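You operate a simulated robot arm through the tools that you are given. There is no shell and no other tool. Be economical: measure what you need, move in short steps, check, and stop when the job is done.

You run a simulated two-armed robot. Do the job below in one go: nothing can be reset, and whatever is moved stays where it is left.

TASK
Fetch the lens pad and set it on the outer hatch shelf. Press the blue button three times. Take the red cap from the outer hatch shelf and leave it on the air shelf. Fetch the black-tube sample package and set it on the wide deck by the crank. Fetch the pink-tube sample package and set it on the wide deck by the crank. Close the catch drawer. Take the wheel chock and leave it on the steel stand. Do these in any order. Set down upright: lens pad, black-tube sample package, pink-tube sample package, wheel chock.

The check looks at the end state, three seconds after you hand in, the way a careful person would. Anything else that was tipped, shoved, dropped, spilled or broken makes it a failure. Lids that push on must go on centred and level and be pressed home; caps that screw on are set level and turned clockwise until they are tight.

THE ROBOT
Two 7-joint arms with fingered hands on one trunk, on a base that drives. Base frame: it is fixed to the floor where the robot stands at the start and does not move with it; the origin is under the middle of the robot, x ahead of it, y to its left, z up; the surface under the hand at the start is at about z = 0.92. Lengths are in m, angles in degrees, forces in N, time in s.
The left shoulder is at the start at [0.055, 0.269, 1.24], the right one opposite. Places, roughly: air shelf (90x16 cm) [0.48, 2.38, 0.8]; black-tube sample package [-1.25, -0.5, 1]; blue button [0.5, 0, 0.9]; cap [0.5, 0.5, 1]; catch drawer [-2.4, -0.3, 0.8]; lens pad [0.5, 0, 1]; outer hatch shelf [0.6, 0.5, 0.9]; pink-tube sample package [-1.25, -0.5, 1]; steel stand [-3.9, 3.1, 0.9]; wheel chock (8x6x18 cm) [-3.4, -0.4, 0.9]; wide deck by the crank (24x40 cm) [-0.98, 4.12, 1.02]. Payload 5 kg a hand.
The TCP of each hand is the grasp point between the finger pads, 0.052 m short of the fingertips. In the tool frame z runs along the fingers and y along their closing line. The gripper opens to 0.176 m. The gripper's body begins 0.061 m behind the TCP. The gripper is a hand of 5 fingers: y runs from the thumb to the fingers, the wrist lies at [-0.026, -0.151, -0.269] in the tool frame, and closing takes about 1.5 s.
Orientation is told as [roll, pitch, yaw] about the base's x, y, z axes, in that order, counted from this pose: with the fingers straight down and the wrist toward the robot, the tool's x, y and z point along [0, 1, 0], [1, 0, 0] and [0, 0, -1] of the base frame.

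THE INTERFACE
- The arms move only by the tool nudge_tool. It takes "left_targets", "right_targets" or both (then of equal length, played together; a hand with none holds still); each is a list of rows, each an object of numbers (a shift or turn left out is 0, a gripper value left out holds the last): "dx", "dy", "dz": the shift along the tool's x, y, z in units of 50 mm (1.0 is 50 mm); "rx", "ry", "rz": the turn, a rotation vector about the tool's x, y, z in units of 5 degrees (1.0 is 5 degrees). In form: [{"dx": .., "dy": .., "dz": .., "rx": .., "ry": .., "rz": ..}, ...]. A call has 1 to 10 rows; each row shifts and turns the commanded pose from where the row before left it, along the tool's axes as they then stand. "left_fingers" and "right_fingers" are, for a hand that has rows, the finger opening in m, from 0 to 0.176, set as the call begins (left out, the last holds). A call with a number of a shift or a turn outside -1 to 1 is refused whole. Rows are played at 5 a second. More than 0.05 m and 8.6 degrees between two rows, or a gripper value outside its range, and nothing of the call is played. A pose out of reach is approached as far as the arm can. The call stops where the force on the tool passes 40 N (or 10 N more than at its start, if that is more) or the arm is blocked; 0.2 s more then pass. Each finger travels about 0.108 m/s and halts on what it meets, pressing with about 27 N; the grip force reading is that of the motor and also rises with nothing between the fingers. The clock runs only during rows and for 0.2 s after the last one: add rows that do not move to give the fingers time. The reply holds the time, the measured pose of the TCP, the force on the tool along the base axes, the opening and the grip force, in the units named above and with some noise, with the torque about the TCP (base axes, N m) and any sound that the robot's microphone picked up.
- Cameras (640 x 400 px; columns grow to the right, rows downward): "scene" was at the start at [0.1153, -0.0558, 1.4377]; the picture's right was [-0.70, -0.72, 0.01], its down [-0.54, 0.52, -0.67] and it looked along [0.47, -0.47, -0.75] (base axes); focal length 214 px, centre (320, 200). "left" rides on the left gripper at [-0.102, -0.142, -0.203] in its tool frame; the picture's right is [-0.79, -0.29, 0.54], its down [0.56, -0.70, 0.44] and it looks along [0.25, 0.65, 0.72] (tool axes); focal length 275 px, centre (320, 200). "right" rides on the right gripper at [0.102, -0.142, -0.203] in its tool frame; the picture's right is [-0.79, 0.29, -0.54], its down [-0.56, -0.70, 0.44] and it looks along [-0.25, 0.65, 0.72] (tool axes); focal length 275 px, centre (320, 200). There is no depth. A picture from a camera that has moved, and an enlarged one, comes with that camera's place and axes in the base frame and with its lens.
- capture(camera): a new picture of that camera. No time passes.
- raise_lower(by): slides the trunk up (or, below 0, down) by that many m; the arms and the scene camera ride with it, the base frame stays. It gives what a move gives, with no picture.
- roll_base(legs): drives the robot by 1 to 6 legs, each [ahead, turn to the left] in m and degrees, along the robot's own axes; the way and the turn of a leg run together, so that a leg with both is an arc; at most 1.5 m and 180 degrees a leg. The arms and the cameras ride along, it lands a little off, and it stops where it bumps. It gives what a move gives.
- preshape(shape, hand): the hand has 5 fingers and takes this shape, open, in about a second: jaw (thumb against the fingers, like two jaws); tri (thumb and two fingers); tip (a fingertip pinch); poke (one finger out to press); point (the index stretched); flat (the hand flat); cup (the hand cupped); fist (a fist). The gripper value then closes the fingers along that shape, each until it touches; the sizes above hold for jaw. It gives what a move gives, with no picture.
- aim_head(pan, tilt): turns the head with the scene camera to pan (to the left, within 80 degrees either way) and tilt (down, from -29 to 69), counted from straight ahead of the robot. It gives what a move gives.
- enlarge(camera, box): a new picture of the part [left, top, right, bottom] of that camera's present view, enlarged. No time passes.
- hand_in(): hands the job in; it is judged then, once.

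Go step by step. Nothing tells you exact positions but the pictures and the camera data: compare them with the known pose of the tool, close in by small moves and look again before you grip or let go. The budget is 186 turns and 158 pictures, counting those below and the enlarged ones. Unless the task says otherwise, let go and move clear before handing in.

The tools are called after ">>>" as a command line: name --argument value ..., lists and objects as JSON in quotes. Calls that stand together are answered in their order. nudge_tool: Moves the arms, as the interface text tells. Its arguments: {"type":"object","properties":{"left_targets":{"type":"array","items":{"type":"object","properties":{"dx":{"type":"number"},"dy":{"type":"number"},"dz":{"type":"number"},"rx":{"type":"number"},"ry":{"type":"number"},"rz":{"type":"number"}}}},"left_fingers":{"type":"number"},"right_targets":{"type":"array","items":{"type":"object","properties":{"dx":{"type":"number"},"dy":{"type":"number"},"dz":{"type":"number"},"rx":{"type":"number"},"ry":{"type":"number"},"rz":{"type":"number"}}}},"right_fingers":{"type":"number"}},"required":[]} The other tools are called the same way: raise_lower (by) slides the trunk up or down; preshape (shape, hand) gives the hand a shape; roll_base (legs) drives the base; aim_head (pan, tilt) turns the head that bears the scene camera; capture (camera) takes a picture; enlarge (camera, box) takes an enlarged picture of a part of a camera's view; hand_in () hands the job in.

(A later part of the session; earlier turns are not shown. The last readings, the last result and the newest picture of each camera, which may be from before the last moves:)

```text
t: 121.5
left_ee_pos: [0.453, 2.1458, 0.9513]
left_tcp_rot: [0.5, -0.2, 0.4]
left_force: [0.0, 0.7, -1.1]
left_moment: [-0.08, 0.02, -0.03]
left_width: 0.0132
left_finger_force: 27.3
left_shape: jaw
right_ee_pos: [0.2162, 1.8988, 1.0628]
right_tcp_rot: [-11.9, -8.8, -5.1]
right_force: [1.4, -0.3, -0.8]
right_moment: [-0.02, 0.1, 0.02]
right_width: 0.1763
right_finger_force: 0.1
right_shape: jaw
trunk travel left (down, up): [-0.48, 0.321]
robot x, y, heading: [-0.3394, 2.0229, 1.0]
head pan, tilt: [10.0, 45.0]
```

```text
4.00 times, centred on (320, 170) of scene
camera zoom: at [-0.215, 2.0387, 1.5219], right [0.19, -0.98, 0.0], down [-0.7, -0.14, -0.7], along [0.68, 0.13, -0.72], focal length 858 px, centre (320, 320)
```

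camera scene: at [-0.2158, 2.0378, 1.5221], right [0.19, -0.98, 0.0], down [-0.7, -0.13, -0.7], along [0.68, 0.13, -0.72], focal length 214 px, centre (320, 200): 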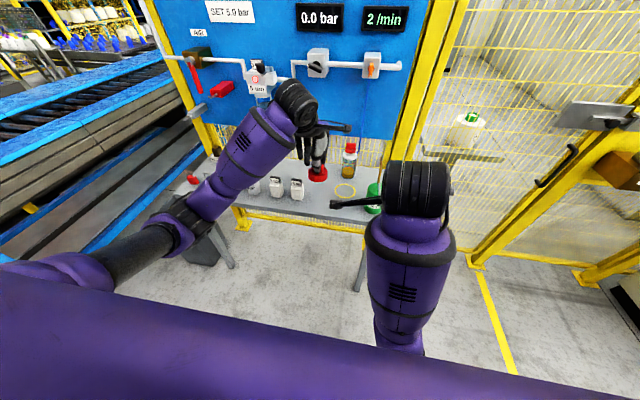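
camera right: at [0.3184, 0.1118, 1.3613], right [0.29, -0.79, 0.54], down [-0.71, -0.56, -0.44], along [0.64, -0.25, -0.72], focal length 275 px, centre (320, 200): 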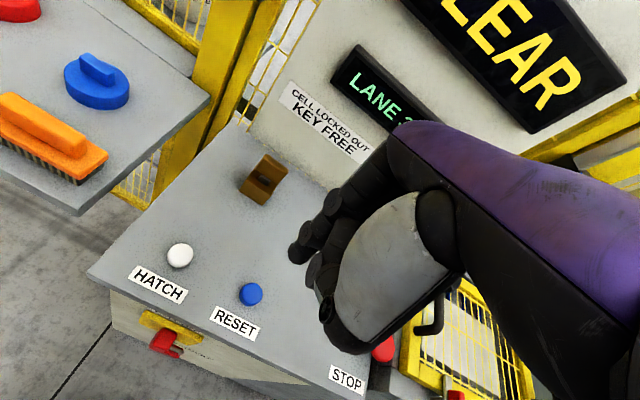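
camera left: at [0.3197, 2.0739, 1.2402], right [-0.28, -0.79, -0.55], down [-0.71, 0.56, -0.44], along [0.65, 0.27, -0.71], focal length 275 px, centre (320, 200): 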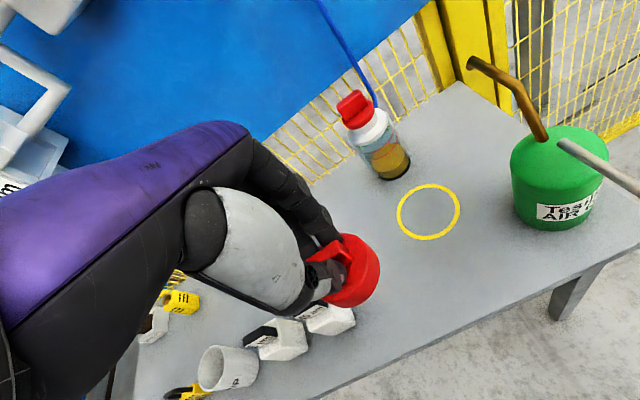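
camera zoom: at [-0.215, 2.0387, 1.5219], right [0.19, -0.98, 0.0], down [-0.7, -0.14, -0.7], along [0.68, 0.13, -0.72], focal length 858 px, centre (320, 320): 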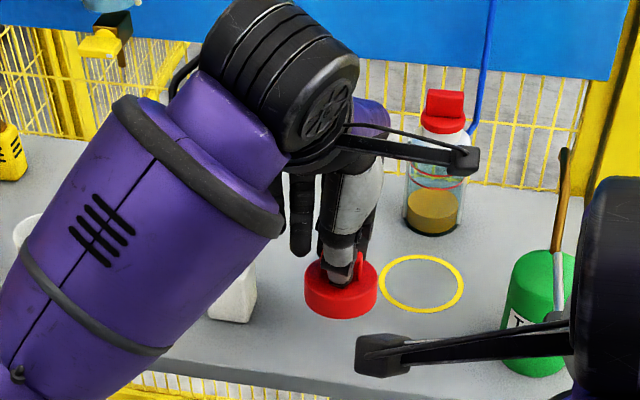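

Now clear of the bottle. Descending slowly.

>>> nudge_tool --left_targets '[{"dz": 0.2}, {"dz": 0.2}, {"dz": 0.2}, {"dz": 0.15}, {"dz": 0.1}, {}]'

>>> enlarge --camera "left" --box '[220, 180, 460, 360]'

```text
t: 122.9
left_ee_pos: [0.4514, 2.1471, 0.9097]
left_tcp_rot: [0.5, -0.2, 0.5]
left_force: [0.7, -1.1, 0.7]
left_moment: [0.01, -0.01, 0.0]
left_width: 0.013
left_finger_force: 27.4
left_shape: jaw
right_ee_pos: [0.2167, 1.8987, 1.0641]
right_tcp_rot: [-12.0, -8.7, -5.1]
right_force: [-0.1, 0.1, -0.1]
right_moment: [-0.02, 0.02, 0.0]
right_width: 0.1759
right_finger_force: 0.0
right_shape: jaw
trunk travel left (down, up): [-0.48, 0.321]
robot x, y, heading: [-0.34, 2.0212, 1.1]
head pan, tilt: [10.0, 45.0]
```

```text
2.22 times, centred on (340, 270) of left
camera zoom: at [0.3113, 2.042, 1.1111], right [-0.28, -0.79, -0.55], down [-0.71, 0.56, -0.44], along [0.65, 0.26, -0.71], focal length 612 px, centre (276, 44)
```

zoom: 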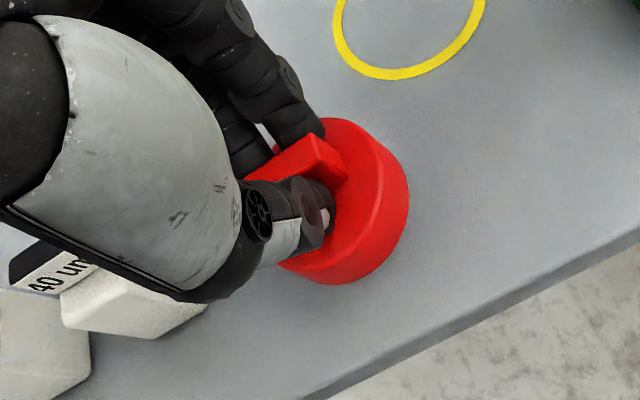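

>>> nudge_tool --left_targets '[{"dz": 0.12}, {"dz": 0.12}, {}]'

>>> nudge_tool --left_targets '[{"dz": 0.1}, {"dz": 0.08}, {}]'

>>> nudge_tool --left_targets '[{"dz": 0.08}, {}]'

```text
t: 123.7
left_ee_pos: [0.452, 2.1465, 0.8974]
left_tcp_rot: [0.5, -0.2, 0.5]
left_force: [0.4, 0.3, -0.1]
left_moment: [-0.03, -0.04, 0.01]
left_width: 0.0129
left_finger_force: 27.0
left_shape: jaw
right_ee_pos: [0.2169, 1.8989, 1.0639]
right_tcp_rot: [-12.0, -8.9, -5.0]
right_force: [-0.4, 0.4, -0.2]
right_moment: [0.04, 0.0, -0.01]
right_width: 0.1759
right_finger_force: 0.1
right_shape: jaw
trunk travel left (down, up): [-0.48, 0.321]
robot x, y, heading: [-0.34, 2.021, 0.8]
head pan, tilt: [10.0, 45.0]
```

```text
t: 124.5
left_ee_pos: [0.4523, 2.1456, 0.8891]
left_tcp_rot: [0.4, -0.2, 0.5]
left_force: [0.4, -0.5, -0.5]
left_moment: [-0.01, 0.01, 0.02]
left_width: 0.0127
left_finger_force: 27.0
left_shape: jaw
right_ee_pos: [0.2161, 1.8976, 1.0645]
right_tcp_rot: [-12.0, -8.8, -5.1]
right_force: [0.4, 0.2, 0.9]
right_moment: [0.02, -0.02, 0.07]
right_width: 0.176
right_finger_force: 0.1
right_shape: jaw
trunk travel left (down, up): [-0.48, 0.321]
robot x, y, heading: [-0.3421, 2.0211, 0.8]
head pan, tilt: [10.0, 45.0]
```

```text
t: 125.1
left_ee_pos: [0.4508, 2.1445, 0.8861]
left_tcp_rot: [0.5, -0.2, 0.5]
left_force: [-1.8, -0.1, 5.1]
left_moment: [0.0, -0.14, 0.02]
left_width: 0.013
left_finger_force: 27.2
left_shape: jaw
right_ee_pos: [0.2152, 1.8983, 1.0639]
right_tcp_rot: [-12.0, -8.8, -5.2]
right_force: [-0.1, -0.4, 0.2]
right_moment: [0.0, -0.02, 0.04]
right_width: 0.1762
right_finger_force: 0.1
right_shape: jaw
trunk travel left (down, up): [-0.48, 0.321]
robot x, y, heading: [-0.34, 2.0238, 1.1]
head pan, tilt: [10.0, 45.0]
```

Contact with the shelf. Releasing and lifting away.

>>> nudge_tool --left_fingers 0.07 --left_targets '[{}, {}, {}, {}, {}]'

>>> nudge_tool --left_targets '[{"dz": -0.2}, {"dz": -0.4}, {"dz": -0.6}, {"dz": -0.7}, {"dz": -0.7}, {"dz": -0.7}, {"dz": -0.7}, {}]'

>>> capture --camera "left"

```text
t: 126.3
left_ee_pos: [0.4507, 2.1464, 0.885]
left_tcp_rot: [0.5, -0.2, 0.5]
left_force: [-0.1, 0.3, -0.1]
left_moment: [-0.02, -0.04, 0.02]
left_width: 0.0695
left_finger_force: 0.1
left_shape: jaw
right_ee_pos: [0.2164, 1.8984, 1.0653]
right_tcp_rot: [-12.0, -8.9, -5.0]
right_force: [0.0, -0.3, 0.5]
right_moment: [0.0, -0.01, -0.02]
right_width: 0.1759
right_finger_force: 0.0
right_shape: jaw
trunk travel left (down, up): [-0.48, 0.321]
robot x, y, heading: [-0.3436, 2.0215, 1.0]
head pan, tilt: [10.0, 45.0]
```

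```text
t: 128.1
left_ee_pos: [0.4518, 2.1448, 1.0836]
left_tcp_rot: [0.5, -0.2, 0.6]
left_force: [-0.6, 0.4, -0.8]
left_moment: [-0.07, 0.05, 0.01]
left_width: 0.0695
left_finger_force: 0.0
left_shape: jaw
right_ee_pos: [0.2173, 1.8983, 1.0624]
right_tcp_rot: [-12.0, -8.8, -5.2]
right_force: [0.7, 0.8, -0.5]
right_moment: [0.0, 0.04, -0.03]
right_width: 0.1759
right_finger_force: 0.0
right_shape: jaw
trunk travel left (down, up): [-0.48, 0.321]
robot x, y, heading: [-0.3424, 2.0253, 1.2]
head pan, tilt: [10.0, 45.0]
```

```text
72 pictures are left
camera left: at [0.311, 2.0411, 1.2847], right [-0.28, -0.79, -0.55], down [-0.71, 0.56, -0.44], along [0.65, 0.26, -0.71], focal length 275 px, centre (320, 200)
```

left: 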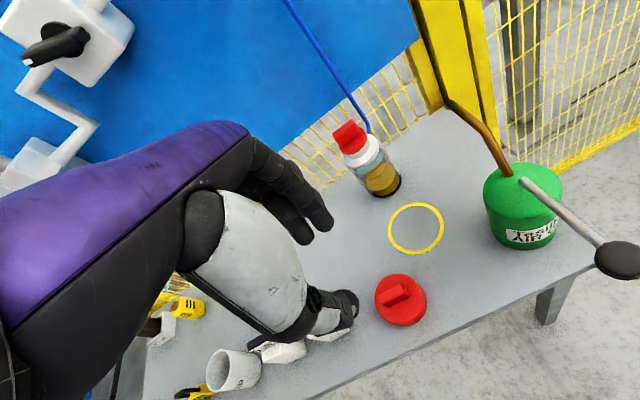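

The red cap stands on the air shelf. Next, the sample packages: back away and turn to look toward (-1.25, -0.5).

>>> roll_base --legs '[[-0.4, 0], [0, -100]]'

>>> aim_head --pan 0 --tilt 22

>>> capture --camera "scene"

```text
t: 137.8
left_ee_pos: [-0.7516, 1.2157, 1.0836]
left_tcp_rot: [0.5, -0.3, -98.8]
left_force: [-1.1, 0.0, -0.4]
left_moment: [-0.04, -0.09, -0.01]
left_width: 0.0698
left_finger_force: 0.1
left_shape: jaw
right_ee_pos: [-0.9593, 1.4874, 1.0629]
right_tcp_rot: [-12.3, -8.9, -104.5]
right_force: [-1.0, 0.5, -0.2]
right_moment: [0.01, 0.0, -0.02]
right_width: 0.176
right_finger_force: 0.0
right_shape: jaw
trunk travel left (down, up): [-0.48, 0.321]
robot x, y, heading: [-0.718, 2.0105, -98.3]
head pan, tilt: [10.0, 45.0]
```

```text
t: 138.7
left_ee_pos: [-0.7473, 1.2281, 1.092]
left_tcp_rot: [0.5, -0.8, -98.7]
left_force: [0.2, -1.9, -1.9]
left_moment: [0.28, 0.01, -0.01]
left_width: 0.07
left_finger_force: 0.1
left_shape: jaw
right_ee_pos: [-0.9577, 1.5, 1.0683]
right_tcp_rot: [-12.4, -9.6, -104.3]
right_force: [-1.1, -1.5, -0.6]
right_moment: [0.17, -0.05, -0.03]
right_width: 0.1759
right_finger_force: 0.0
right_shape: jaw
trunk travel left (down, up): [-0.48, 0.321]
robot x, y, heading: [-0.7199, 2.0181, -98.3]
head pan, tilt: [0.0, 22.0]
```

```text
71 pictures are left
camera scene: at [-0.7395, 1.8733, 1.5568], right [-0.99, 0.14, 0.0], down [0.06, 0.39, -0.92], along [-0.13, -0.91, -0.39], focal length 214 px, centre (320, 200)
```

scene: 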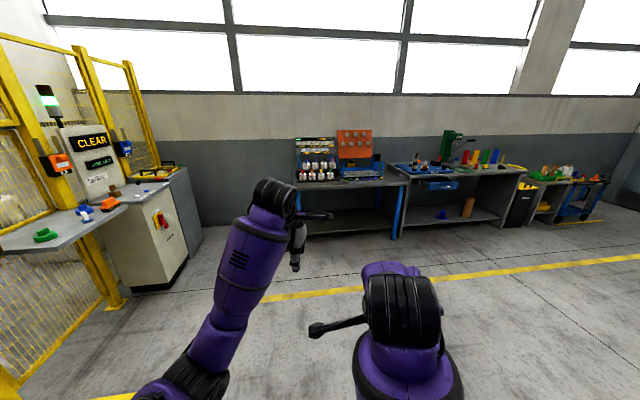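

The left bench holds the package rack, the middle bench the drawer, the right one the chock. Driving up to the left bench.

>>> roll_base --legs '[[0, -10], [1.25, 0], [0, 18]]'

>>> aim_head --pan 0 --tilt 30

>>> capture --camera "scene"

```text
t: 149.6
left_ee_pos: [-1.0316, 0.051, 1.0941]
left_tcp_rot: [0.6, -1.1, -91.0]
left_force: [0.5, -0.2, 0.0]
left_moment: [0.02, -0.05, 0.01]
left_width: 0.0701
left_finger_force: 0.1
left_shape: jaw
right_ee_pos: [-1.2831, 0.2889, 1.0691]
right_tcp_rot: [-13.5, -9.9, -96.7]
right_force: [-1.1, 0.3, 0.3]
right_moment: [0.01, -0.01, -0.01]
right_width: 0.1758
right_finger_force: 0.0
right_shape: jaw
trunk travel left (down, up): [-0.48, 0.321]
robot x, y, heading: [-1.111, 0.8346, -90.0]
head pan, tilt: [0.0, 22.0]
```

```text
t: 150.2
left_ee_pos: [-1.0353, 0.0677, 1.1063]
left_tcp_rot: [0.5, -1.9, -91.0]
left_force: [-1.0, 1.4, 1.9]
left_moment: [-0.19, -0.25, 0.06]
left_width: 0.0705
left_finger_force: 0.1
left_shape: jaw
right_ee_pos: [-1.2849, 0.3037, 1.0756]
right_tcp_rot: [-13.3, -10.8, -96.8]
right_force: [-0.7, 2.1, 0.1]
right_moment: [-0.19, -0.19, 0.08]
right_width: 0.1759
right_finger_force: 0.0
right_shape: jaw
trunk travel left (down, up): [-0.48, 0.321]
robot x, y, heading: [-1.1114, 0.831, -90.6]
head pan, tilt: [0.0, 30.0]
```

```text
70 pictures are left
camera scene: at [-1.1158, 0.6969, 1.545], right [-1.0, 0.01, 0.0], down [0.0, 0.51, -0.86], along [-0.01, -0.86, -0.51], focal length 214 px, centre (320, 200)
```

scene: 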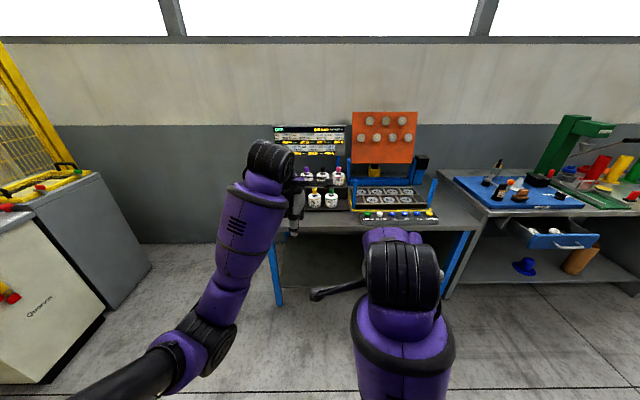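

>>> enlarge --camera "scene" --box '[260, 100, 450, 230]'

>>> capture --camera "right"

```text
3.08 times, centred on (355, 165) of scene
camera zoom: at [-1.1158, 0.6969, 1.545], right [-1.0, 0.01, 0.0], down [0.0, 0.51, -0.86], along [-0.01, -0.86, -0.51], focal length 660 px, centre (212, 308)
```

zoom: 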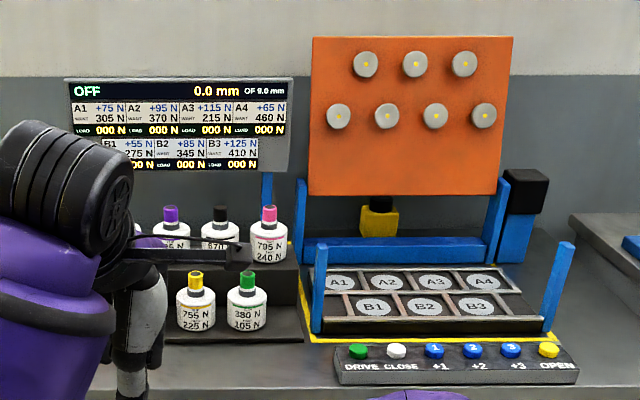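

```text
68 pictures are left
camera right: at [-1.1191, 0.4592, 1.2207], right [-0.66, -0.07, 0.75], down [-0.56, 0.7, -0.43], along [-0.5, -0.71, -0.5], focal length 275 px, centre (320, 200)
```

right: 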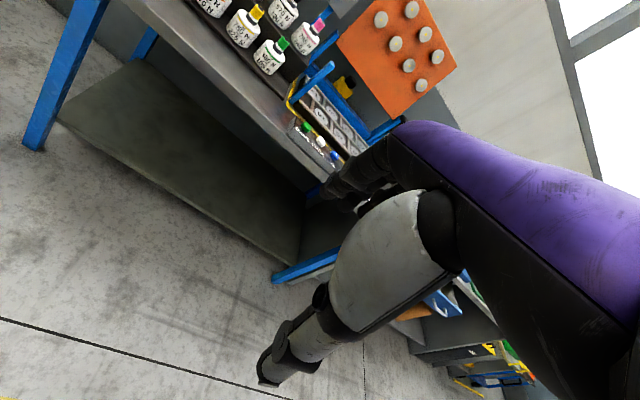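

The black and pink "tubes" are bottles in the back row of the rack: black top ≈ (-1.145, -0.638, 0.99), pink ≈ (-1.252, -0.638, 1.0). I'll look with the left camera to judge the display behind them.

>>> capture --camera "left"

```text
67 pictures are left
camera left: at [-1.1336, 0.2185, 1.3032], right [-0.78, 0.28, -0.56], down [0.57, 0.68, -0.46], along [0.25, -0.68, -0.69], focal length 275 px, centre (320, 200)
```

left: 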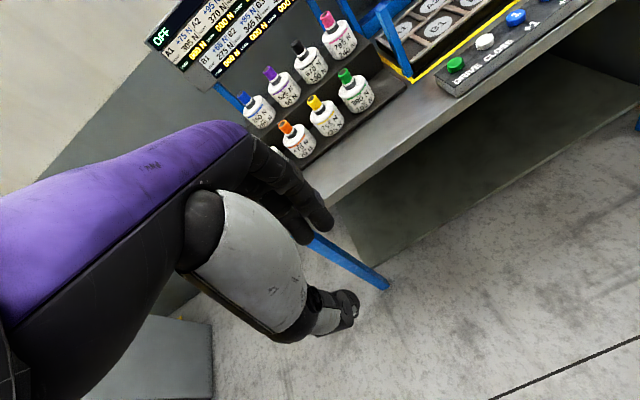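

The display plane is at y ≈ -0.73, so I'll grip the tubes sideways (closing along x) with the fingers tilted slightly forward: left hand for pink, right hand for black. First raise the trunk and drive closer.

>>> raise_lower --by 0.22

>>> roll_base --legs '[[0.5, 0]]'

>>> capture --camera "scene"

```text
t: 152.6
left_ee_pos: [-1.0315, 0.0647, 1.3234]
left_tcp_rot: [0.5, -1.7, -90.9]
left_force: [-0.1, -0.3, -0.2]
left_moment: [0.03, 0.03, 0.02]
left_width: 0.0703
left_finger_force: 0.1
left_shape: jaw
right_ee_pos: [-1.313, 0.2947, 1.2885]
right_tcp_rot: [-17.8, -12.3, -96.9]
right_force: [0.7, 0.3, 0.0]
right_moment: [0.0, -0.02, 0.0]
right_width: 0.1762
right_finger_force: 0.1
right_shape: jaw
trunk travel left (down, up): [-0.7, 0.101]
robot x, y, heading: [-1.1095, 0.829, -90.1]
head pan, tilt: [0.0, 30.0]
```

```text
t: 156.4
left_ee_pos: [-1.0373, -0.4341, 1.323]
left_tcp_rot: [0.5, -1.8, -91.1]
left_force: [-0.1, -0.4, -0.6]
left_moment: [0.08, 0.03, 0.01]
left_width: 0.07
left_finger_force: 0.1
left_shape: jaw
right_ee_pos: [-1.3172, -0.1999, 1.2822]
right_tcp_rot: [-18.1, -11.5, -96.8]
right_force: [0.3, -1.4, 0.4]
right_moment: [0.08, 0.02, -0.02]
right_width: 0.176
right_finger_force: 0.1
right_shape: jaw
trunk travel left (down, up): [-0.7, 0.101]
robot x, y, heading: [-1.1147, 0.3339, -90.6]
head pan, tilt: [0.0, 30.0]
```

```text
66 pictures are left
camera scene: at [-1.1175, 0.2062, 1.765], right [-1.0, 0.01, 0.0], down [0.0, 0.51, -0.86], along [-0.01, -0.86, -0.51], focal length 214 px, centre (320, 200)
```

scene: 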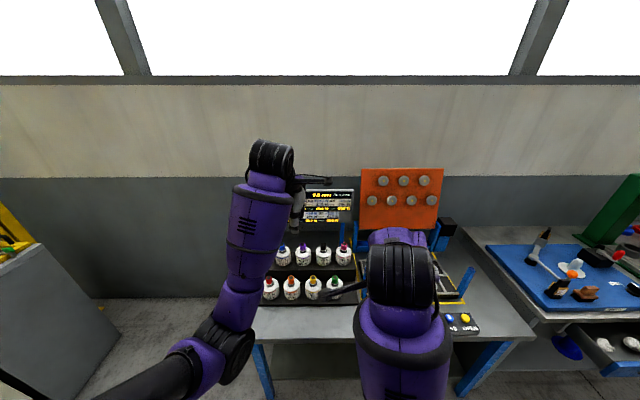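

Rotating the left hand 90° about its vertical axis (wrist to its own side) and tilting forward.

>>> nudge_tool --left_fingers 0.09 --left_targets '[{"rz": 1}, {"rz": 1}, {"rz": 1}, {"rz": 1}, {"rz": 1}, {"rz": 1}, {"rz": 1}, {"rz": 1}, {"rz": 1}, {}]'

>>> nudge_tool --left_targets '[{"rz": 1}, {"rz": 1}, {"rz": 1}, {"rz": 1}, {"rz": 1}, {"rz": 1}, {"rz": 1}, {"rz": 1}, {"rz": 1}, {}]'

>>> nudge_tool --left_targets '[{"ry": 1}, {"ry": 1}, {"ry": 1}, {"ry": 1}, {"ry": 1}, {"ry": 1}, {}]'

>>> capture --camera "left"

```text
t: 158.6
left_ee_pos: [-1.0367, -0.4153, 1.3343]
left_tcp_rot: [2.0, -1.4, -136.2]
left_force: [-0.8, 0.9, 1.3]
left_moment: [-0.08, -0.02, -0.02]
left_width: 0.0895
left_finger_force: 0.0
left_shape: jaw
right_ee_pos: [-1.3202, -0.1814, 1.288]
right_tcp_rot: [-18.3, -12.3, -96.8]
right_force: [-0.9, 1.6, -0.3]
right_moment: [-0.07, -0.02, 0.02]
right_width: 0.1758
right_finger_force: 0.0
right_shape: jaw
trunk travel left (down, up): [-0.7, 0.101]
robot x, y, heading: [-1.1156, 0.3333, -90.6]
head pan, tilt: [0.0, 30.0]
```

```text
t: 160.8
left_ee_pos: [-1.0353, -0.4157, 1.3349]
left_tcp_rot: [2.5, 0.5, 179.0]
left_force: [0.8, 0.7, -0.8]
left_moment: [0.03, 0.01, 0.02]
left_width: 0.0897
left_finger_force: 0.0
left_shape: jaw
right_ee_pos: [-1.3207, -0.1831, 1.2886]
right_tcp_rot: [-18.4, -12.4, -96.8]
right_force: [0.8, -0.7, 0.0]
right_moment: [-0.02, 0.03, 0.01]
right_width: 0.1758
right_finger_force: 0.0
right_shape: jaw
trunk travel left (down, up): [-0.7, 0.101]
robot x, y, heading: [-1.1179, 0.3371, -90.1]
head pan, tilt: [0.0, 30.0]
```

```text
t: 162.4
left_ee_pos: [-1.0366, -0.4171, 1.333]
left_tcp_rot: [32.5, 0.5, 179.0]
left_force: [-1.0, -1.0, -0.6]
left_moment: [0.05, -0.07, 0.05]
left_width: 0.0895
left_finger_force: 0.1
left_shape: jaw
right_ee_pos: [-1.3216, -0.1831, 1.287]
right_tcp_rot: [-18.4, -12.2, -96.9]
right_force: [-1.4, -0.6, 0.2]
right_moment: [0.06, -0.04, -0.01]
right_width: 0.1762
right_finger_force: 0.0
right_shape: jaw
trunk travel left (down, up): [-0.7, 0.101]
robot x, y, heading: [-1.1166, 0.3357, -90.4]
head pan, tilt: [0.0, 30.0]
```

```text
65 pictures are left
camera left: at [-0.8906, -0.2235, 1.4505], right [0.3, 0.37, -0.88], down [0.69, -0.72, -0.07], along [-0.66, -0.59, -0.47], focal length 275 px, centre (320, 200)
```

left: 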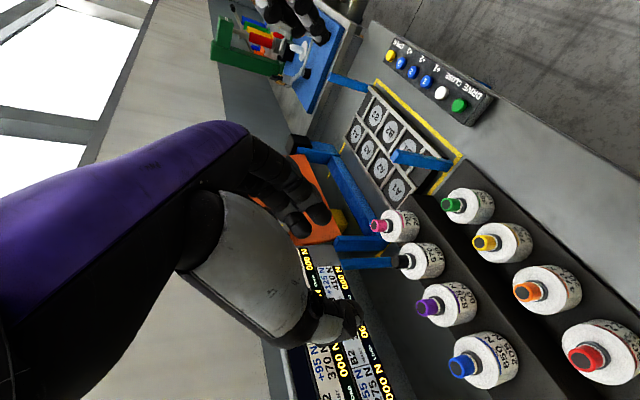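

Pink tube at about (-1.252, -0.63, z 0.975–1.005). Moving the left hand to a hover behind it along its approach line.

>>> nudge_tool --left_fingers 0.075 --left_targets '[{"dy": 0.7}, {"dy": 0.7}, {"dy": 0.7}, {"dy": 0.6, "dz": 0.6}, {"dy": 0.5, "dz": 0.7}, {"dy": 0.5, "dz": 0.8}, {"dy": 0.5, "dz": 0.8}, {"dz": 0.8}, {"dz": 0.8}, {}]'

>>> capture --camera "left"

```text
t: 164.6
left_ee_pos: [-1.2459, -0.5316, 1.1434]
left_tcp_rot: [32.5, 0.4, 179.0]
left_force: [-0.6, 0.7, 1.0]
left_moment: [-0.1, -0.03, 0.01]
left_width: 0.0752
left_finger_force: 0.1
left_shape: jaw
right_ee_pos: [-1.318, -0.1829, 1.2876]
right_tcp_rot: [-18.4, -12.3, -96.9]
right_force: [-0.3, 1.5, -0.1]
right_moment: [-0.09, 0.0, 0.04]
right_width: 0.176
right_finger_force: 0.0
right_shape: jaw
trunk travel left (down, up): [-0.7, 0.101]
robot x, y, heading: [-1.1169, 0.3348, -90.3]
head pan, tilt: [0.0, 30.0]
```

```text
64 pictures are left
camera left: at [-1.0997, -0.3384, 1.2598], right [0.3, 0.37, -0.88], down [0.69, -0.72, -0.07], along [-0.66, -0.59, -0.47], focal length 275 px, centre (320, 200)
```

left: 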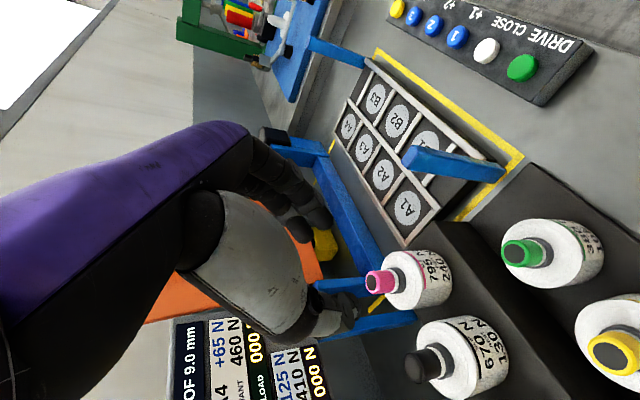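

>>> nudge_tool --left_fingers 0.06 --left_targets '[{"dx": -0.08, "dy": 0.06}, {"dz": 0.5}, {"dz": 0.5}, {"dz": 0.5}, {"dz": 0.5}, {"dz": 0.2}, {}]'

>>> enlarge --camera "left" --box '[220, 170, 460, 350]'

>>> enlarge --camera "scene" --box '[270, 180, 410, 300]'

```text
t: 166.2
left_ee_pos: [-1.2496, -0.5882, 1.0461]
left_tcp_rot: [32.4, 0.4, 179.1]
left_force: [-0.2, -1.6, -0.3]
left_moment: [0.02, 0.02, -0.04]
left_width: 0.0603
left_finger_force: 0.0
left_shape: jaw
right_ee_pos: [-1.3199, -0.1843, 1.2884]
right_tcp_rot: [-18.4, -12.1, -96.8]
right_force: [-1.1, 0.8, -1.3]
right_moment: [0.03, 0.0, 0.01]
right_width: 0.1763
right_finger_force: 0.0
right_shape: jaw
trunk travel left (down, up): [-0.7, 0.101]
robot x, y, heading: [-1.1193, 0.3359, -90.5]
head pan, tilt: [0.0, 30.0]
```

```text
2.22 times, centred on (340, 260) of left
camera zoom: at [-1.1038, -0.3963, 1.1641], right [0.3, 0.37, -0.88], down [0.69, -0.72, -0.07], along [-0.66, -0.59, -0.47], focal length 612 px, centre (276, 67)
```

zoom: 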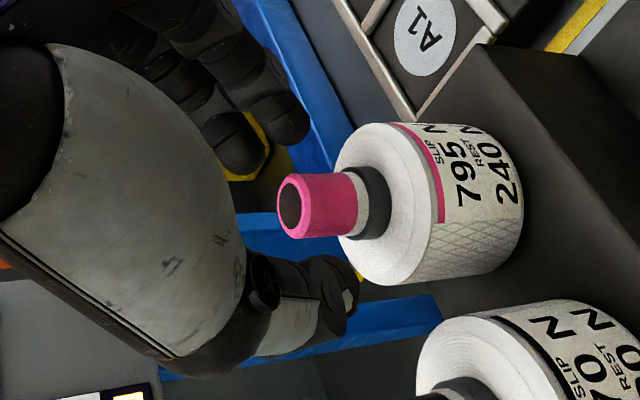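

```text
3.33 times, centred on (340, 240) of scene
camera zoom: at [-1.1175, 0.2064, 1.7651], right [-1.0, 0.01, 0.0], down [0.0, 0.51, -0.86], along [-0.01, -0.86, -0.51], focal length 715 px, centre (253, 67)
```

zoom: 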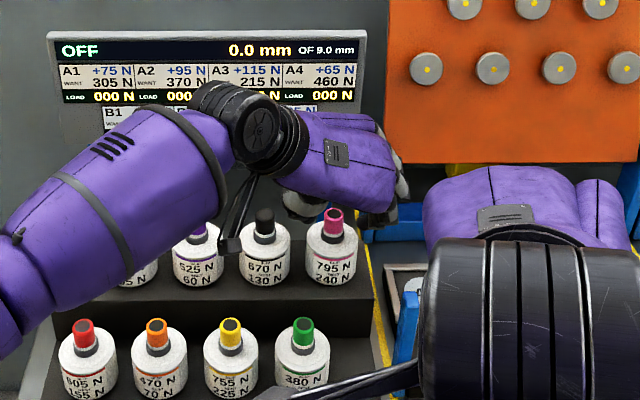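

The tube sits centred between thumb and fingers. Advancing 3 cm and closing.

>>> nudge_tool --left_targets '[{"dz": 0.3}, {"dx": -0.06, "dz": 0.3}, {}]'

>>> enlarge --camera "left" --box '[220, 170, 460, 350]'

```text
t: 167.0
left_ee_pos: [-1.251, -0.603, 1.02]
left_tcp_rot: [32.4, 0.6, 179.0]
left_force: [-0.6, 0.4, 0.1]
left_moment: [0.0, -0.02, -0.01]
left_width: 0.0604
left_finger_force: 0.1
left_shape: jaw
right_ee_pos: [-1.3196, -0.1811, 1.2893]
right_tcp_rot: [-18.4, -12.3, -97.0]
right_force: [-0.1, 0.0, 0.7]
right_moment: [-0.05, -0.05, 0.03]
right_width: 0.1757
right_finger_force: 0.1
right_shape: jaw
trunk travel left (down, up): [-0.7, 0.101]
robot x, y, heading: [-1.1159, 0.333, -90.4]
head pan, tilt: [0.0, 30.0]
```

```text
2.22 times, centred on (340, 260) of left
camera zoom: at [-1.1044, -0.4097, 1.1373], right [0.3, 0.37, -0.88], down [0.69, -0.72, -0.07], along [-0.66, -0.59, -0.47], focal length 612 px, centre (276, 67)
```

zoom: 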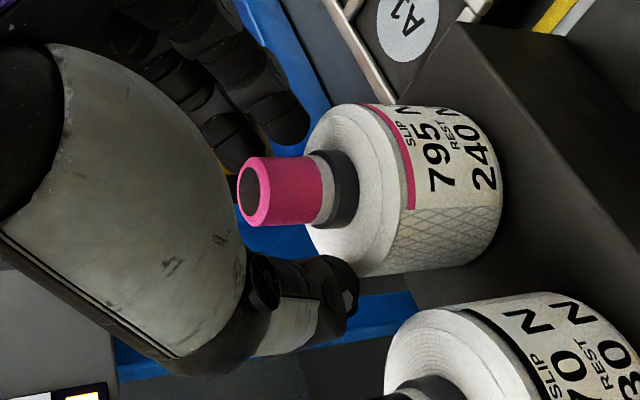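

>>> nudge_tool --left_fingers 0.0 --left_targets '[{}, {}, {}, {}, {}, {}, {}]'

>>> enlarge --camera "left" --box '[220, 170, 460, 350]'

```text
t: 168.6
left_ee_pos: [-1.2495, -0.6027, 1.0221]
left_tcp_rot: [32.4, 0.4, 179.0]
left_force: [1.1, -2.2, 11.6]
left_moment: [-0.27, 0.37, 0.01]
left_width: 0.0209
left_finger_force: 26.9
left_shape: jaw
right_ee_pos: [-1.3205, -0.1826, 1.2888]
right_tcp_rot: [-18.4, -12.4, -96.9]
right_force: [-0.1, -0.6, 0.5]
right_moment: [0.0, -0.01, -0.01]
right_width: 0.1761
right_finger_force: 0.1
right_shape: jaw
trunk travel left (down, up): [-0.7, 0.101]
robot x, y, heading: [-1.1196, 0.3336, -90.3]
head pan, tilt: [0.0, 30.0]
```

```text
2.22 times, centred on (340, 260) of left
camera zoom: at [-1.1043, -0.4097, 1.1381], right [0.3, 0.37, -0.88], down [0.69, -0.72, -0.07], along [-0.66, -0.59, -0.47], focal length 612 px, centre (276, 67)
```

zoom: 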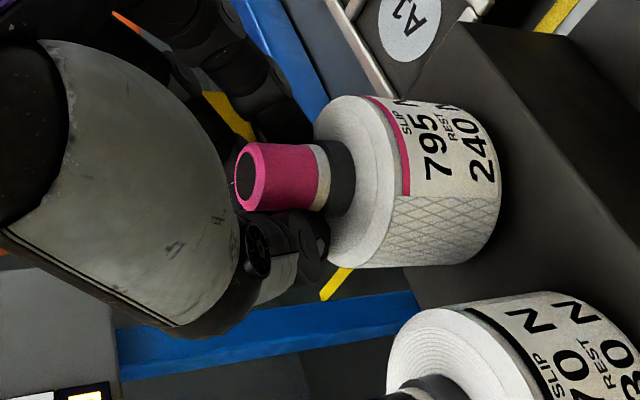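

Gripped. Lifting straight up.

>>> nudge_tool --left_targets '[{"dx": 0.15, "dz": -0.24}, {"dx": 0.32, "dz": -0.5}, {"dx": 0.43, "dz": -0.67}, {"dx": 0.43, "dz": -0.67}, {"dx": 0.43, "dz": -0.67}, {}]'

>>> capture --camera "left"

>>> enlarge --camera "scene" --box '[270, 150, 410, 300]'

```text
t: 170.0
left_ee_pos: [-1.253, -0.6034, 1.1836]
left_tcp_rot: [32.4, 0.3, 179.0]
left_force: [-0.1, -0.8, 0.8]
left_moment: [0.09, 0.02, -0.03]
left_width: 0.0173
left_finger_force: 27.0
left_shape: jaw
right_ee_pos: [-1.3198, -0.1844, 1.2877]
right_tcp_rot: [-18.4, -12.2, -96.9]
right_force: [0.3, -0.3, 0.3]
right_moment: [0.05, 0.02, -0.02]
right_width: 0.1759
right_finger_force: 0.1
right_shape: jaw
trunk travel left (down, up): [-0.7, 0.101]
robot x, y, heading: [-1.1155, 0.3354, -90.3]
head pan, tilt: [0.0, 30.0]
```

```text
59 pictures are left
camera left: at [-1.1056, -0.4109, 1.3014], right [0.3, 0.37, -0.88], down [0.69, -0.72, -0.07], along [-0.66, -0.59, -0.47], focal length 275 px, centre (320, 200)
```

left: 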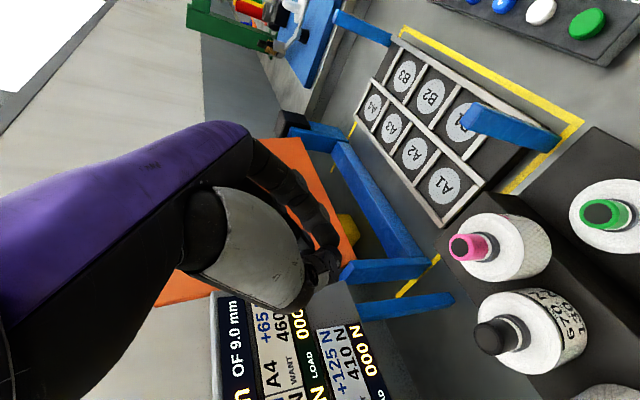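

```text
2.67 times, centred on (340, 225) of scene
camera zoom: at [-1.1173, 0.2058, 1.7649], right [-1.0, 0.01, 0.0], down [0.0, 0.51, -0.86], along [-0.01, -0.86, -0.51], focal length 572 px, centre (267, 133)
```

zoom: 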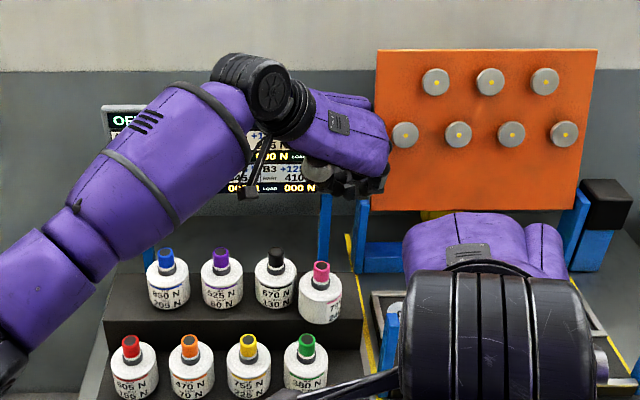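

The tube slipped from the fingers; the bottle is still standing but shifted. I'll look closely.

>>> enlarge --camera "scene" --box '[300, 200, 370, 260]'

>>> enlarge --camera "left" --box '[400, 170, 640, 390]'

```text
6.67 times, centred on (335, 230) of scene
camera zoom: at [-1.1173, 0.2058, 1.7649], right [-1.0, 0.01, 0.0], down [0.0, 0.51, -0.86], along [-0.01, -0.86, -0.51], focal length 1430 px, centre (220, 0)
```

zoom: 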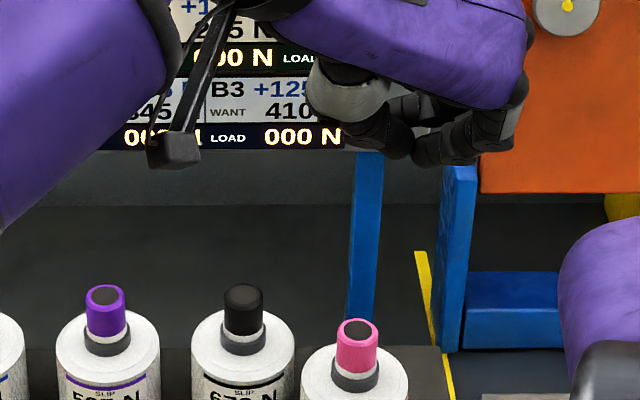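

```text
1.82 times, centred on (520, 280) of left
camera zoom: at [-1.1056, -0.4109, 1.3014], right [0.3, 0.37, -0.88], down [0.69, -0.72, -0.07], along [-0.66, -0.59, -0.47], focal length 500 px, centre (-44, 54)
```

zoom: 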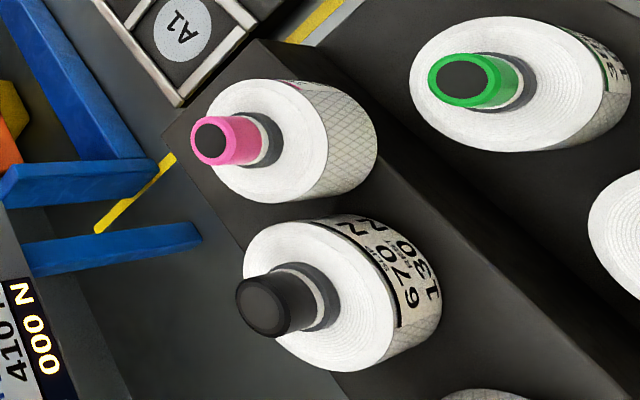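

The packages are yarn spools on short tubes, too slippery to hold by the tube. I'll grip them round the body instead: right hand for pink (now at about (-1.231, -0.587)), left hand for black. First clear the left hand and un-rotate it.

>>> nudge_tool --left_targets '[{"dx": -0.5, "dy": -0.5, "dz": -0.5}, {"dx": -0.55, "dy": -0.5, "dz": -0.4}, {"dx": -0.55, "dy": -0.5, "dz": -0.4}, {"dx": -0.55, "dy": -0.5, "dz": -0.4}, {"dx": -0.55, "dy": -0.5, "dz": -0.4}, {"dx": -0.55, "dy": -0.5, "dz": -0.4}, {"dy": -0.7}, {"dy": -0.7}, {}]' --left_fingers 0.12

>>> nudge_tool --left_targets '[{"ry": -1}, {"ry": -1}, {"ry": -1}, {"ry": -1}, {"ry": -1}, {"ry": -1}, {"rz": -1}, {"rz": -1}, {"rz": -1}, {"rz": -1}]' --right_targets '[{"ry": 0.6, "rz": -0.2}, {"ry": 0.6, "rz": -0.2}, {"ry": 0.6, "rz": -0.2}, {"ry": 0.6, "rz": -0.2}, {"ry": 0.6, "rz": -0.2}, {"ry": 0.7, "rz": -0.3}, {}, {}, {}, {}]' --right_fingers 0.13

>>> nudge_tool --left_targets '[{"rz": -1}, {"rz": -1}, {"rz": -1}, {"rz": -1}, {"rz": -1}, {"rz": -1}, {"rz": -1}, {"rz": -1}, {"rz": -1}, {}]'

```text
t: 172.0
left_ee_pos: [-1.0285, -0.4026, 1.2039]
left_tcp_rot: [32.4, 0.5, 179.0]
left_force: [-0.7, -0.6, 0.4]
left_moment: [0.08, -0.17, 0.05]
left_width: 0.12
left_finger_force: 0.1
left_shape: jaw
right_ee_pos: [-1.3226, -0.1847, 1.2882]
right_tcp_rot: [-18.3, -12.2, -96.9]
right_force: [-1.4, 0.1, -0.7]
right_moment: [0.07, -0.17, 0.04]
right_width: 0.1761
right_finger_force: 0.1
right_shape: jaw
trunk travel left (down, up): [-0.7, 0.101]
robot x, y, heading: [-1.1151, 0.3345, -90.3]
head pan, tilt: [0.0, 30.0]
```

```text
t: 174.4
left_ee_pos: [-1.0277, -0.3843, 1.2154]
left_tcp_rot: [3.3, -0.8, -161.0]
left_force: [5.0, 0.6, -0.8]
left_moment: [-0.05, 0.4, 0.06]
left_width: 0.1203
left_finger_force: 0.2
left_shape: jaw
right_ee_pos: [-1.3248, -0.2144, 1.2724]
right_tcp_rot: [-7.1, -10.4, -89.8]
right_force: [-1.3, 3.2, 0.7]
right_moment: [-0.25, 0.0, -0.02]
right_width: 0.1302
right_finger_force: 0.0
right_shape: jaw
right hand out of reach, approached as far as the arm can: row 2, 3, 4, 5, 6
trunk travel left (down, up): [-0.7, 0.101]
robot x, y, heading: [-1.1147, 0.3356, -90.6]
head pan, tilt: [0.0, 30.0]
stopped in row 10 (right hand): the arm was blocked; the commanded pose is now the measured one
```

```text
t: 176.6
left_ee_pos: [-1.0273, -0.3874, 1.2129]
left_tcp_rot: [1.8, -2.7, -115.9]
left_force: [0.6, -0.1, -0.2]
left_moment: [0.03, 0.06, 0.0]
left_width: 0.12
left_finger_force: 0.2
left_shape: jaw
right_ee_pos: [-1.3245, -0.2144, 1.2686]
right_tcp_rot: [-7.0, -10.1, -90.0]
right_force: [-0.2, -1.3, -0.2]
right_moment: [0.02, 0.04, 0.02]
right_width: 0.1301
right_finger_force: 0.1
right_shape: jaw
trunk travel left (down, up): [-0.7, 0.101]
robot x, y, heading: [-1.1126, 0.3321, -90.2]
head pan, tilt: [0.0, 30.0]
```

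>>> nudge_tool --left_targets '[{"rz": -0.5}, {"rz": -0.5}, {"rz": -0.5}, {"rz": -0.5}, {"rz": -0.5}, {"rz": -0.5}, {"rz": -0.5}, {"rz": -0.5}, {"rz": -0.5}, {"rz": -0.5}]' --right_targets '[{"dy": 0.7, "ry": 0.2}, {"dy": 0.7, "ry": 0.2}, {"dy": 0.7, "ry": 0.2}, {"dx": 0.22, "dy": 0.7, "dz": 0.4, "ry": 0.2}, {"dx": 0.22, "dy": 0.7, "dz": 0.4, "ry": 0.2}, {"dx": 0.22, "dy": 0.7, "dz": 0.4, "ry": 0.2}, {"dx": 0.22, "dy": 0.65, "dz": 0.5, "ry": 0.2}, {"dx": 0.22, "dy": 0.65, "dz": 0.5}, {"dx": 0.22, "dy": 0.65, "dz": 0.5}, {"dx": 0.22, "dy": 0.6, "dz": 0.5}]'

>>> capture --camera "right"

>>> capture --camera "scene"

```text
t: 178.8
left_ee_pos: [-1.0263, -0.3874, 1.2122]
left_tcp_rot: [0.5, -3.1, -91.0]
left_force: [-0.7, 0.0, -0.4]
left_moment: [0.11, 0.02, -0.05]
left_width: 0.1202
left_finger_force: 0.0
left_shape: jaw
right_ee_pos: [-1.2531, -0.5735, 1.1946]
right_tcp_rot: [1.5, -12.1, -90.6]
right_force: [-0.2, -1.2, -0.8]
right_moment: [0.08, -0.03, 0.04]
right_width: 0.1302
right_finger_force: 0.1
right_shape: jaw
trunk travel left (down, up): [-0.7, 0.101]
robot x, y, heading: [-1.114, 0.3342, -90.4]
head pan, tilt: [0.0, 30.0]
```

```text
55 pictures are left
camera right: at [-1.1531, -0.3921, 1.3675], right [-0.81, -0.16, 0.57], down [-0.54, 0.6, -0.59], along [-0.24, -0.79, -0.57], focal length 275 px, centre (320, 200)
```

right: 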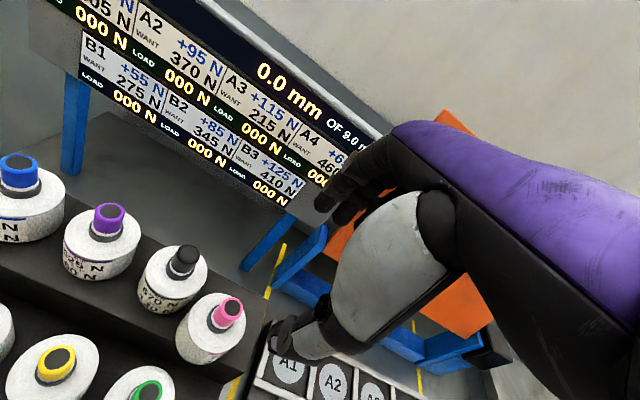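

```text
54 pictures are left
camera scene: at [-1.1175, 0.2052, 1.7649], right [-1.0, 0.01, 0.0], down [0.0, 0.51, -0.86], along [-0.01, -0.86, -0.51], focal length 214 px, centre (320, 200)
```

scene: 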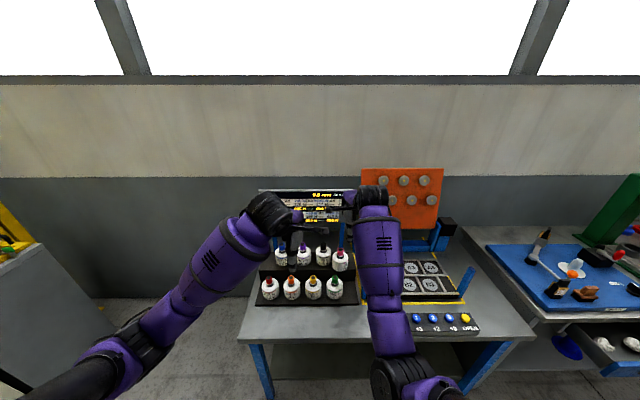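

Pink spool is now centred at about (-1.225, -0.583). Aligning over it with the right hand.

>>> nudge_tool --right_fingers 0.11 --right_targets '[{"dx": 0.17, "dy": -0.13, "dz": 0.6}, {"dx": 0.17, "dy": -0.13, "dz": 0.6}, {"dx": 0.16, "dy": -0.14, "dz": 0.6}, {"dz": 0.4}, {}]'

>>> enlarge --camera "right" --box '[180, 140, 460, 380]'

>>> enlarge --camera "scene" --box '[280, 170, 420, 310]'

```text
t: 180.0
left_ee_pos: [-1.0265, -0.386, 1.2137]
left_tcp_rot: [0.4, -3.2, -90.9]
left_force: [0.5, 1.3, 0.1]
left_moment: [-0.08, 0.03, 0.01]
left_width: 0.12
left_finger_force: 0.0
left_shape: jaw
right_ee_pos: [-1.226, -0.5753, 1.0874]
right_tcp_rot: [1.2, -12.1, -90.4]
right_force: [0.4, 0.3, 0.9]
right_moment: [-0.04, 0.06, -0.04]
right_width: 0.1101
right_finger_force: 0.1
right_shape: jaw
trunk travel left (down, up): [-0.7, 0.101]
robot x, y, heading: [-1.1137, 0.3321, -90.3]
head pan, tilt: [0.0, 30.0]
```

```text
1.67 times, centred on (320, 260) of right
camera zoom: at [-1.1254, -0.3933, 1.2576], right [-0.8, -0.16, 0.57], down [-0.54, 0.6, -0.59], along [-0.24, -0.79, -0.57], focal length 459 px, centre (320, 100)
```

zoom: 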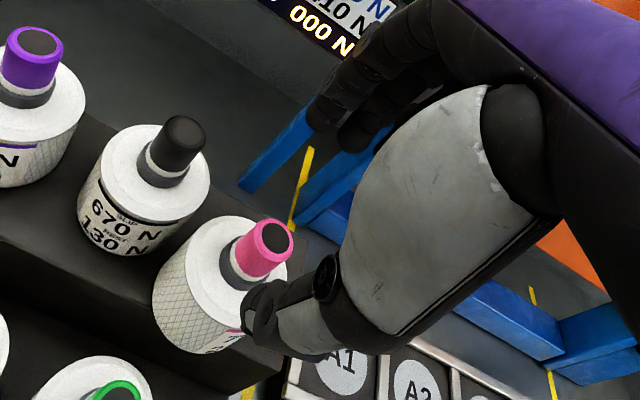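

```text
2.86 times, centred on (350, 240) of scene
camera zoom: at [-1.1169, 0.2079, 1.7653], right [-1.0, 0.01, 0.0], down [0.0, 0.51, -0.86], along [-0.01, -0.86, -0.51], focal length 613 px, centre (234, 86)
```

zoom: 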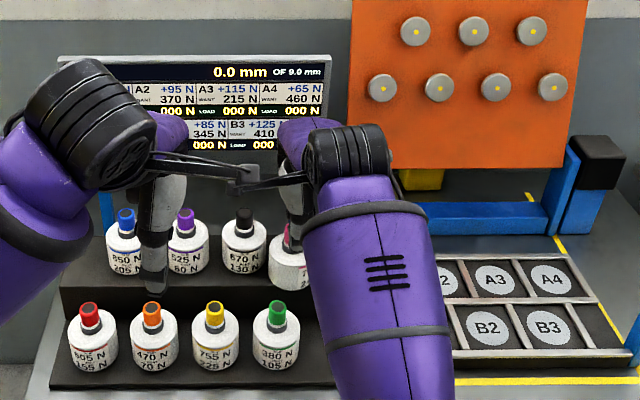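

Aligned. I'll move the left hand away a bit, then lower the right one around the spool.

>>> nudge_tool --left_targets '[{"dx": 0.6, "dy": -0.3}, {"dx": 0.6, "dy": -0.3}, {"dx": 0.6, "dy": -0.3}, {}]'

>>> nudge_tool --right_targets '[{"dy": -0.09, "dz": 0.4}, {"dy": -0.09, "dz": 0.4}, {"dy": -0.08, "dz": 0.4}, {"dy": -0.08, "dz": 0.4}, {}]'

>>> enlarge --camera "right" --box '[180, 140, 460, 380]'

```text
t: 181.0
left_ee_pos: [-0.9382, -0.3435, 1.2108]
left_tcp_rot: [0.5, -3.2, -91.0]
left_force: [-1.4, 0.1, -1.4]
left_moment: [0.01, -0.18, 0.05]
left_width: 0.1203
left_finger_force: 0.0
left_shape: jaw
right_ee_pos: [-1.2277, -0.5764, 1.085]
right_tcp_rot: [1.3, -12.0, -90.6]
right_force: [-1.5, 0.1, -0.5]
right_moment: [0.01, -0.18, 0.12]
right_width: 0.1101
right_finger_force: 0.0
right_shape: jaw
trunk travel left (down, up): [-0.7, 0.101]
robot x, y, heading: [-1.1176, 0.3348, -90.4]
head pan, tilt: [0.0, 30.0]
```

```text
t: 182.2
left_ee_pos: [-0.9364, -0.3431, 1.2119]
left_tcp_rot: [0.4, -3.2, -90.9]
left_force: [0.0, 0.5, -0.5]
left_moment: [-0.06, 0.02, -0.03]
left_width: 0.12
left_finger_force: 0.0
left_shape: jaw
right_ee_pos: [-1.2245, -0.5747, 1.0032]
right_tcp_rot: [1.2, -12.1, -90.5]
right_force: [0.0, 0.4, 0.4]
right_moment: [-0.06, 0.05, -0.01]
right_width: 0.1104
right_finger_force: 0.2
right_shape: jaw
trunk travel left (down, up): [-0.7, 0.101]
robot x, y, heading: [-1.118, 0.3363, -90.2]
head pan, tilt: [0.0, 30.0]
```

```text
1.67 times, centred on (320, 260) of right
camera zoom: at [-1.1242, -0.3932, 1.1756], right [-0.8, -0.16, 0.57], down [-0.54, 0.6, -0.59], along [-0.24, -0.79, -0.57], focal length 459 px, centre (320, 100)
```

zoom: 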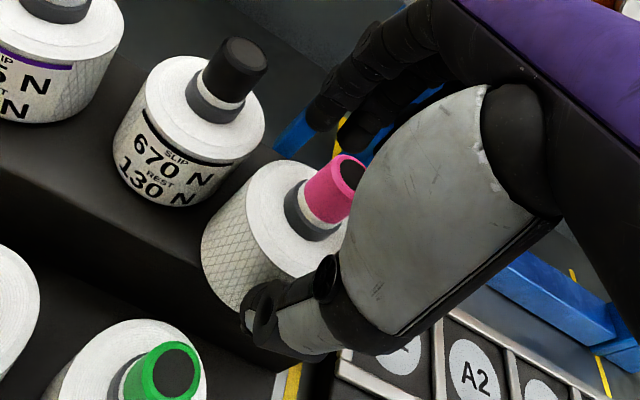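

>>> nudge_tool --right_targets '[{"dy": -0.08, "dz": 0.35}, {"dy": -0.08, "dz": 0.35}, {}]'

>>> nudge_tool --right_fingers 0.0 --right_targets '[{}, {}, {}, {}, {}, {}]'

>>> enlarge --camera "right" --box '[180, 140, 460, 380]'

```text
t: 183.0
left_ee_pos: [-0.937, -0.3435, 1.2113]
left_tcp_rot: [0.4, -3.2, -90.9]
left_force: [0.1, 0.7, 0.4]
left_moment: [0.0, 0.05, 0.03]
left_width: 0.12
left_finger_force: 0.1
left_shape: jaw
right_ee_pos: [-1.2249, -0.5749, 0.9678]
right_tcp_rot: [1.2, -12.1, -90.4]
right_force: [-0.8, 0.7, 0.1]
right_moment: [-0.04, 0.02, -0.01]
right_width: 0.1104
right_finger_force: 0.0
right_shape: jaw
trunk travel left (down, up): [-0.7, 0.101]
robot x, y, heading: [-1.1165, 0.3323, -90.3]
head pan, tilt: [0.0, 30.0]
```

```text
t: 184.4
left_ee_pos: [-0.9371, -0.3432, 1.2116]
left_tcp_rot: [0.4, -3.2, -91.0]
left_force: [0.9, 0.1, -0.6]
left_moment: [-0.02, 0.03, 0.02]
left_width: 0.12
left_finger_force: 0.0
left_shape: jaw
right_ee_pos: [-1.2251, -0.5758, 0.9672]
right_tcp_rot: [1.3, -12.0, -90.5]
right_force: [0.2, -0.3, -0.3]
right_moment: [0.01, -0.01, -0.01]
right_width: 0.0728
right_finger_force: 27.4
right_shape: jaw
trunk travel left (down, up): [-0.7, 0.101]
robot x, y, heading: [-1.1179, 0.338, -90.5]
head pan, tilt: [0.0, 30.0]
```

```text
1.67 times, centred on (320, 260) of right
camera zoom: at [-1.1242, -0.3935, 1.1389], right [-0.8, -0.16, 0.57], down [-0.54, 0.6, -0.59], along [-0.24, -0.79, -0.57], focal length 459 px, centre (320, 100)
```

zoom: 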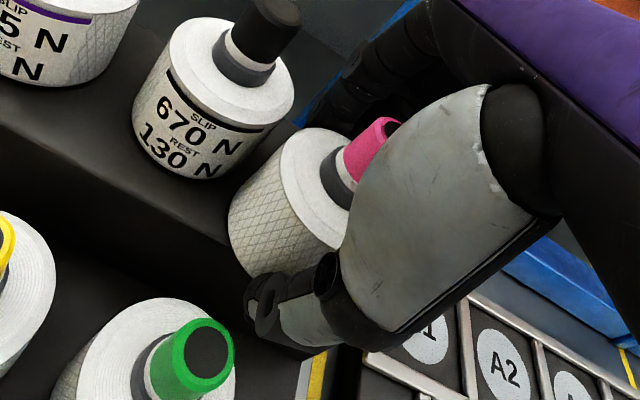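

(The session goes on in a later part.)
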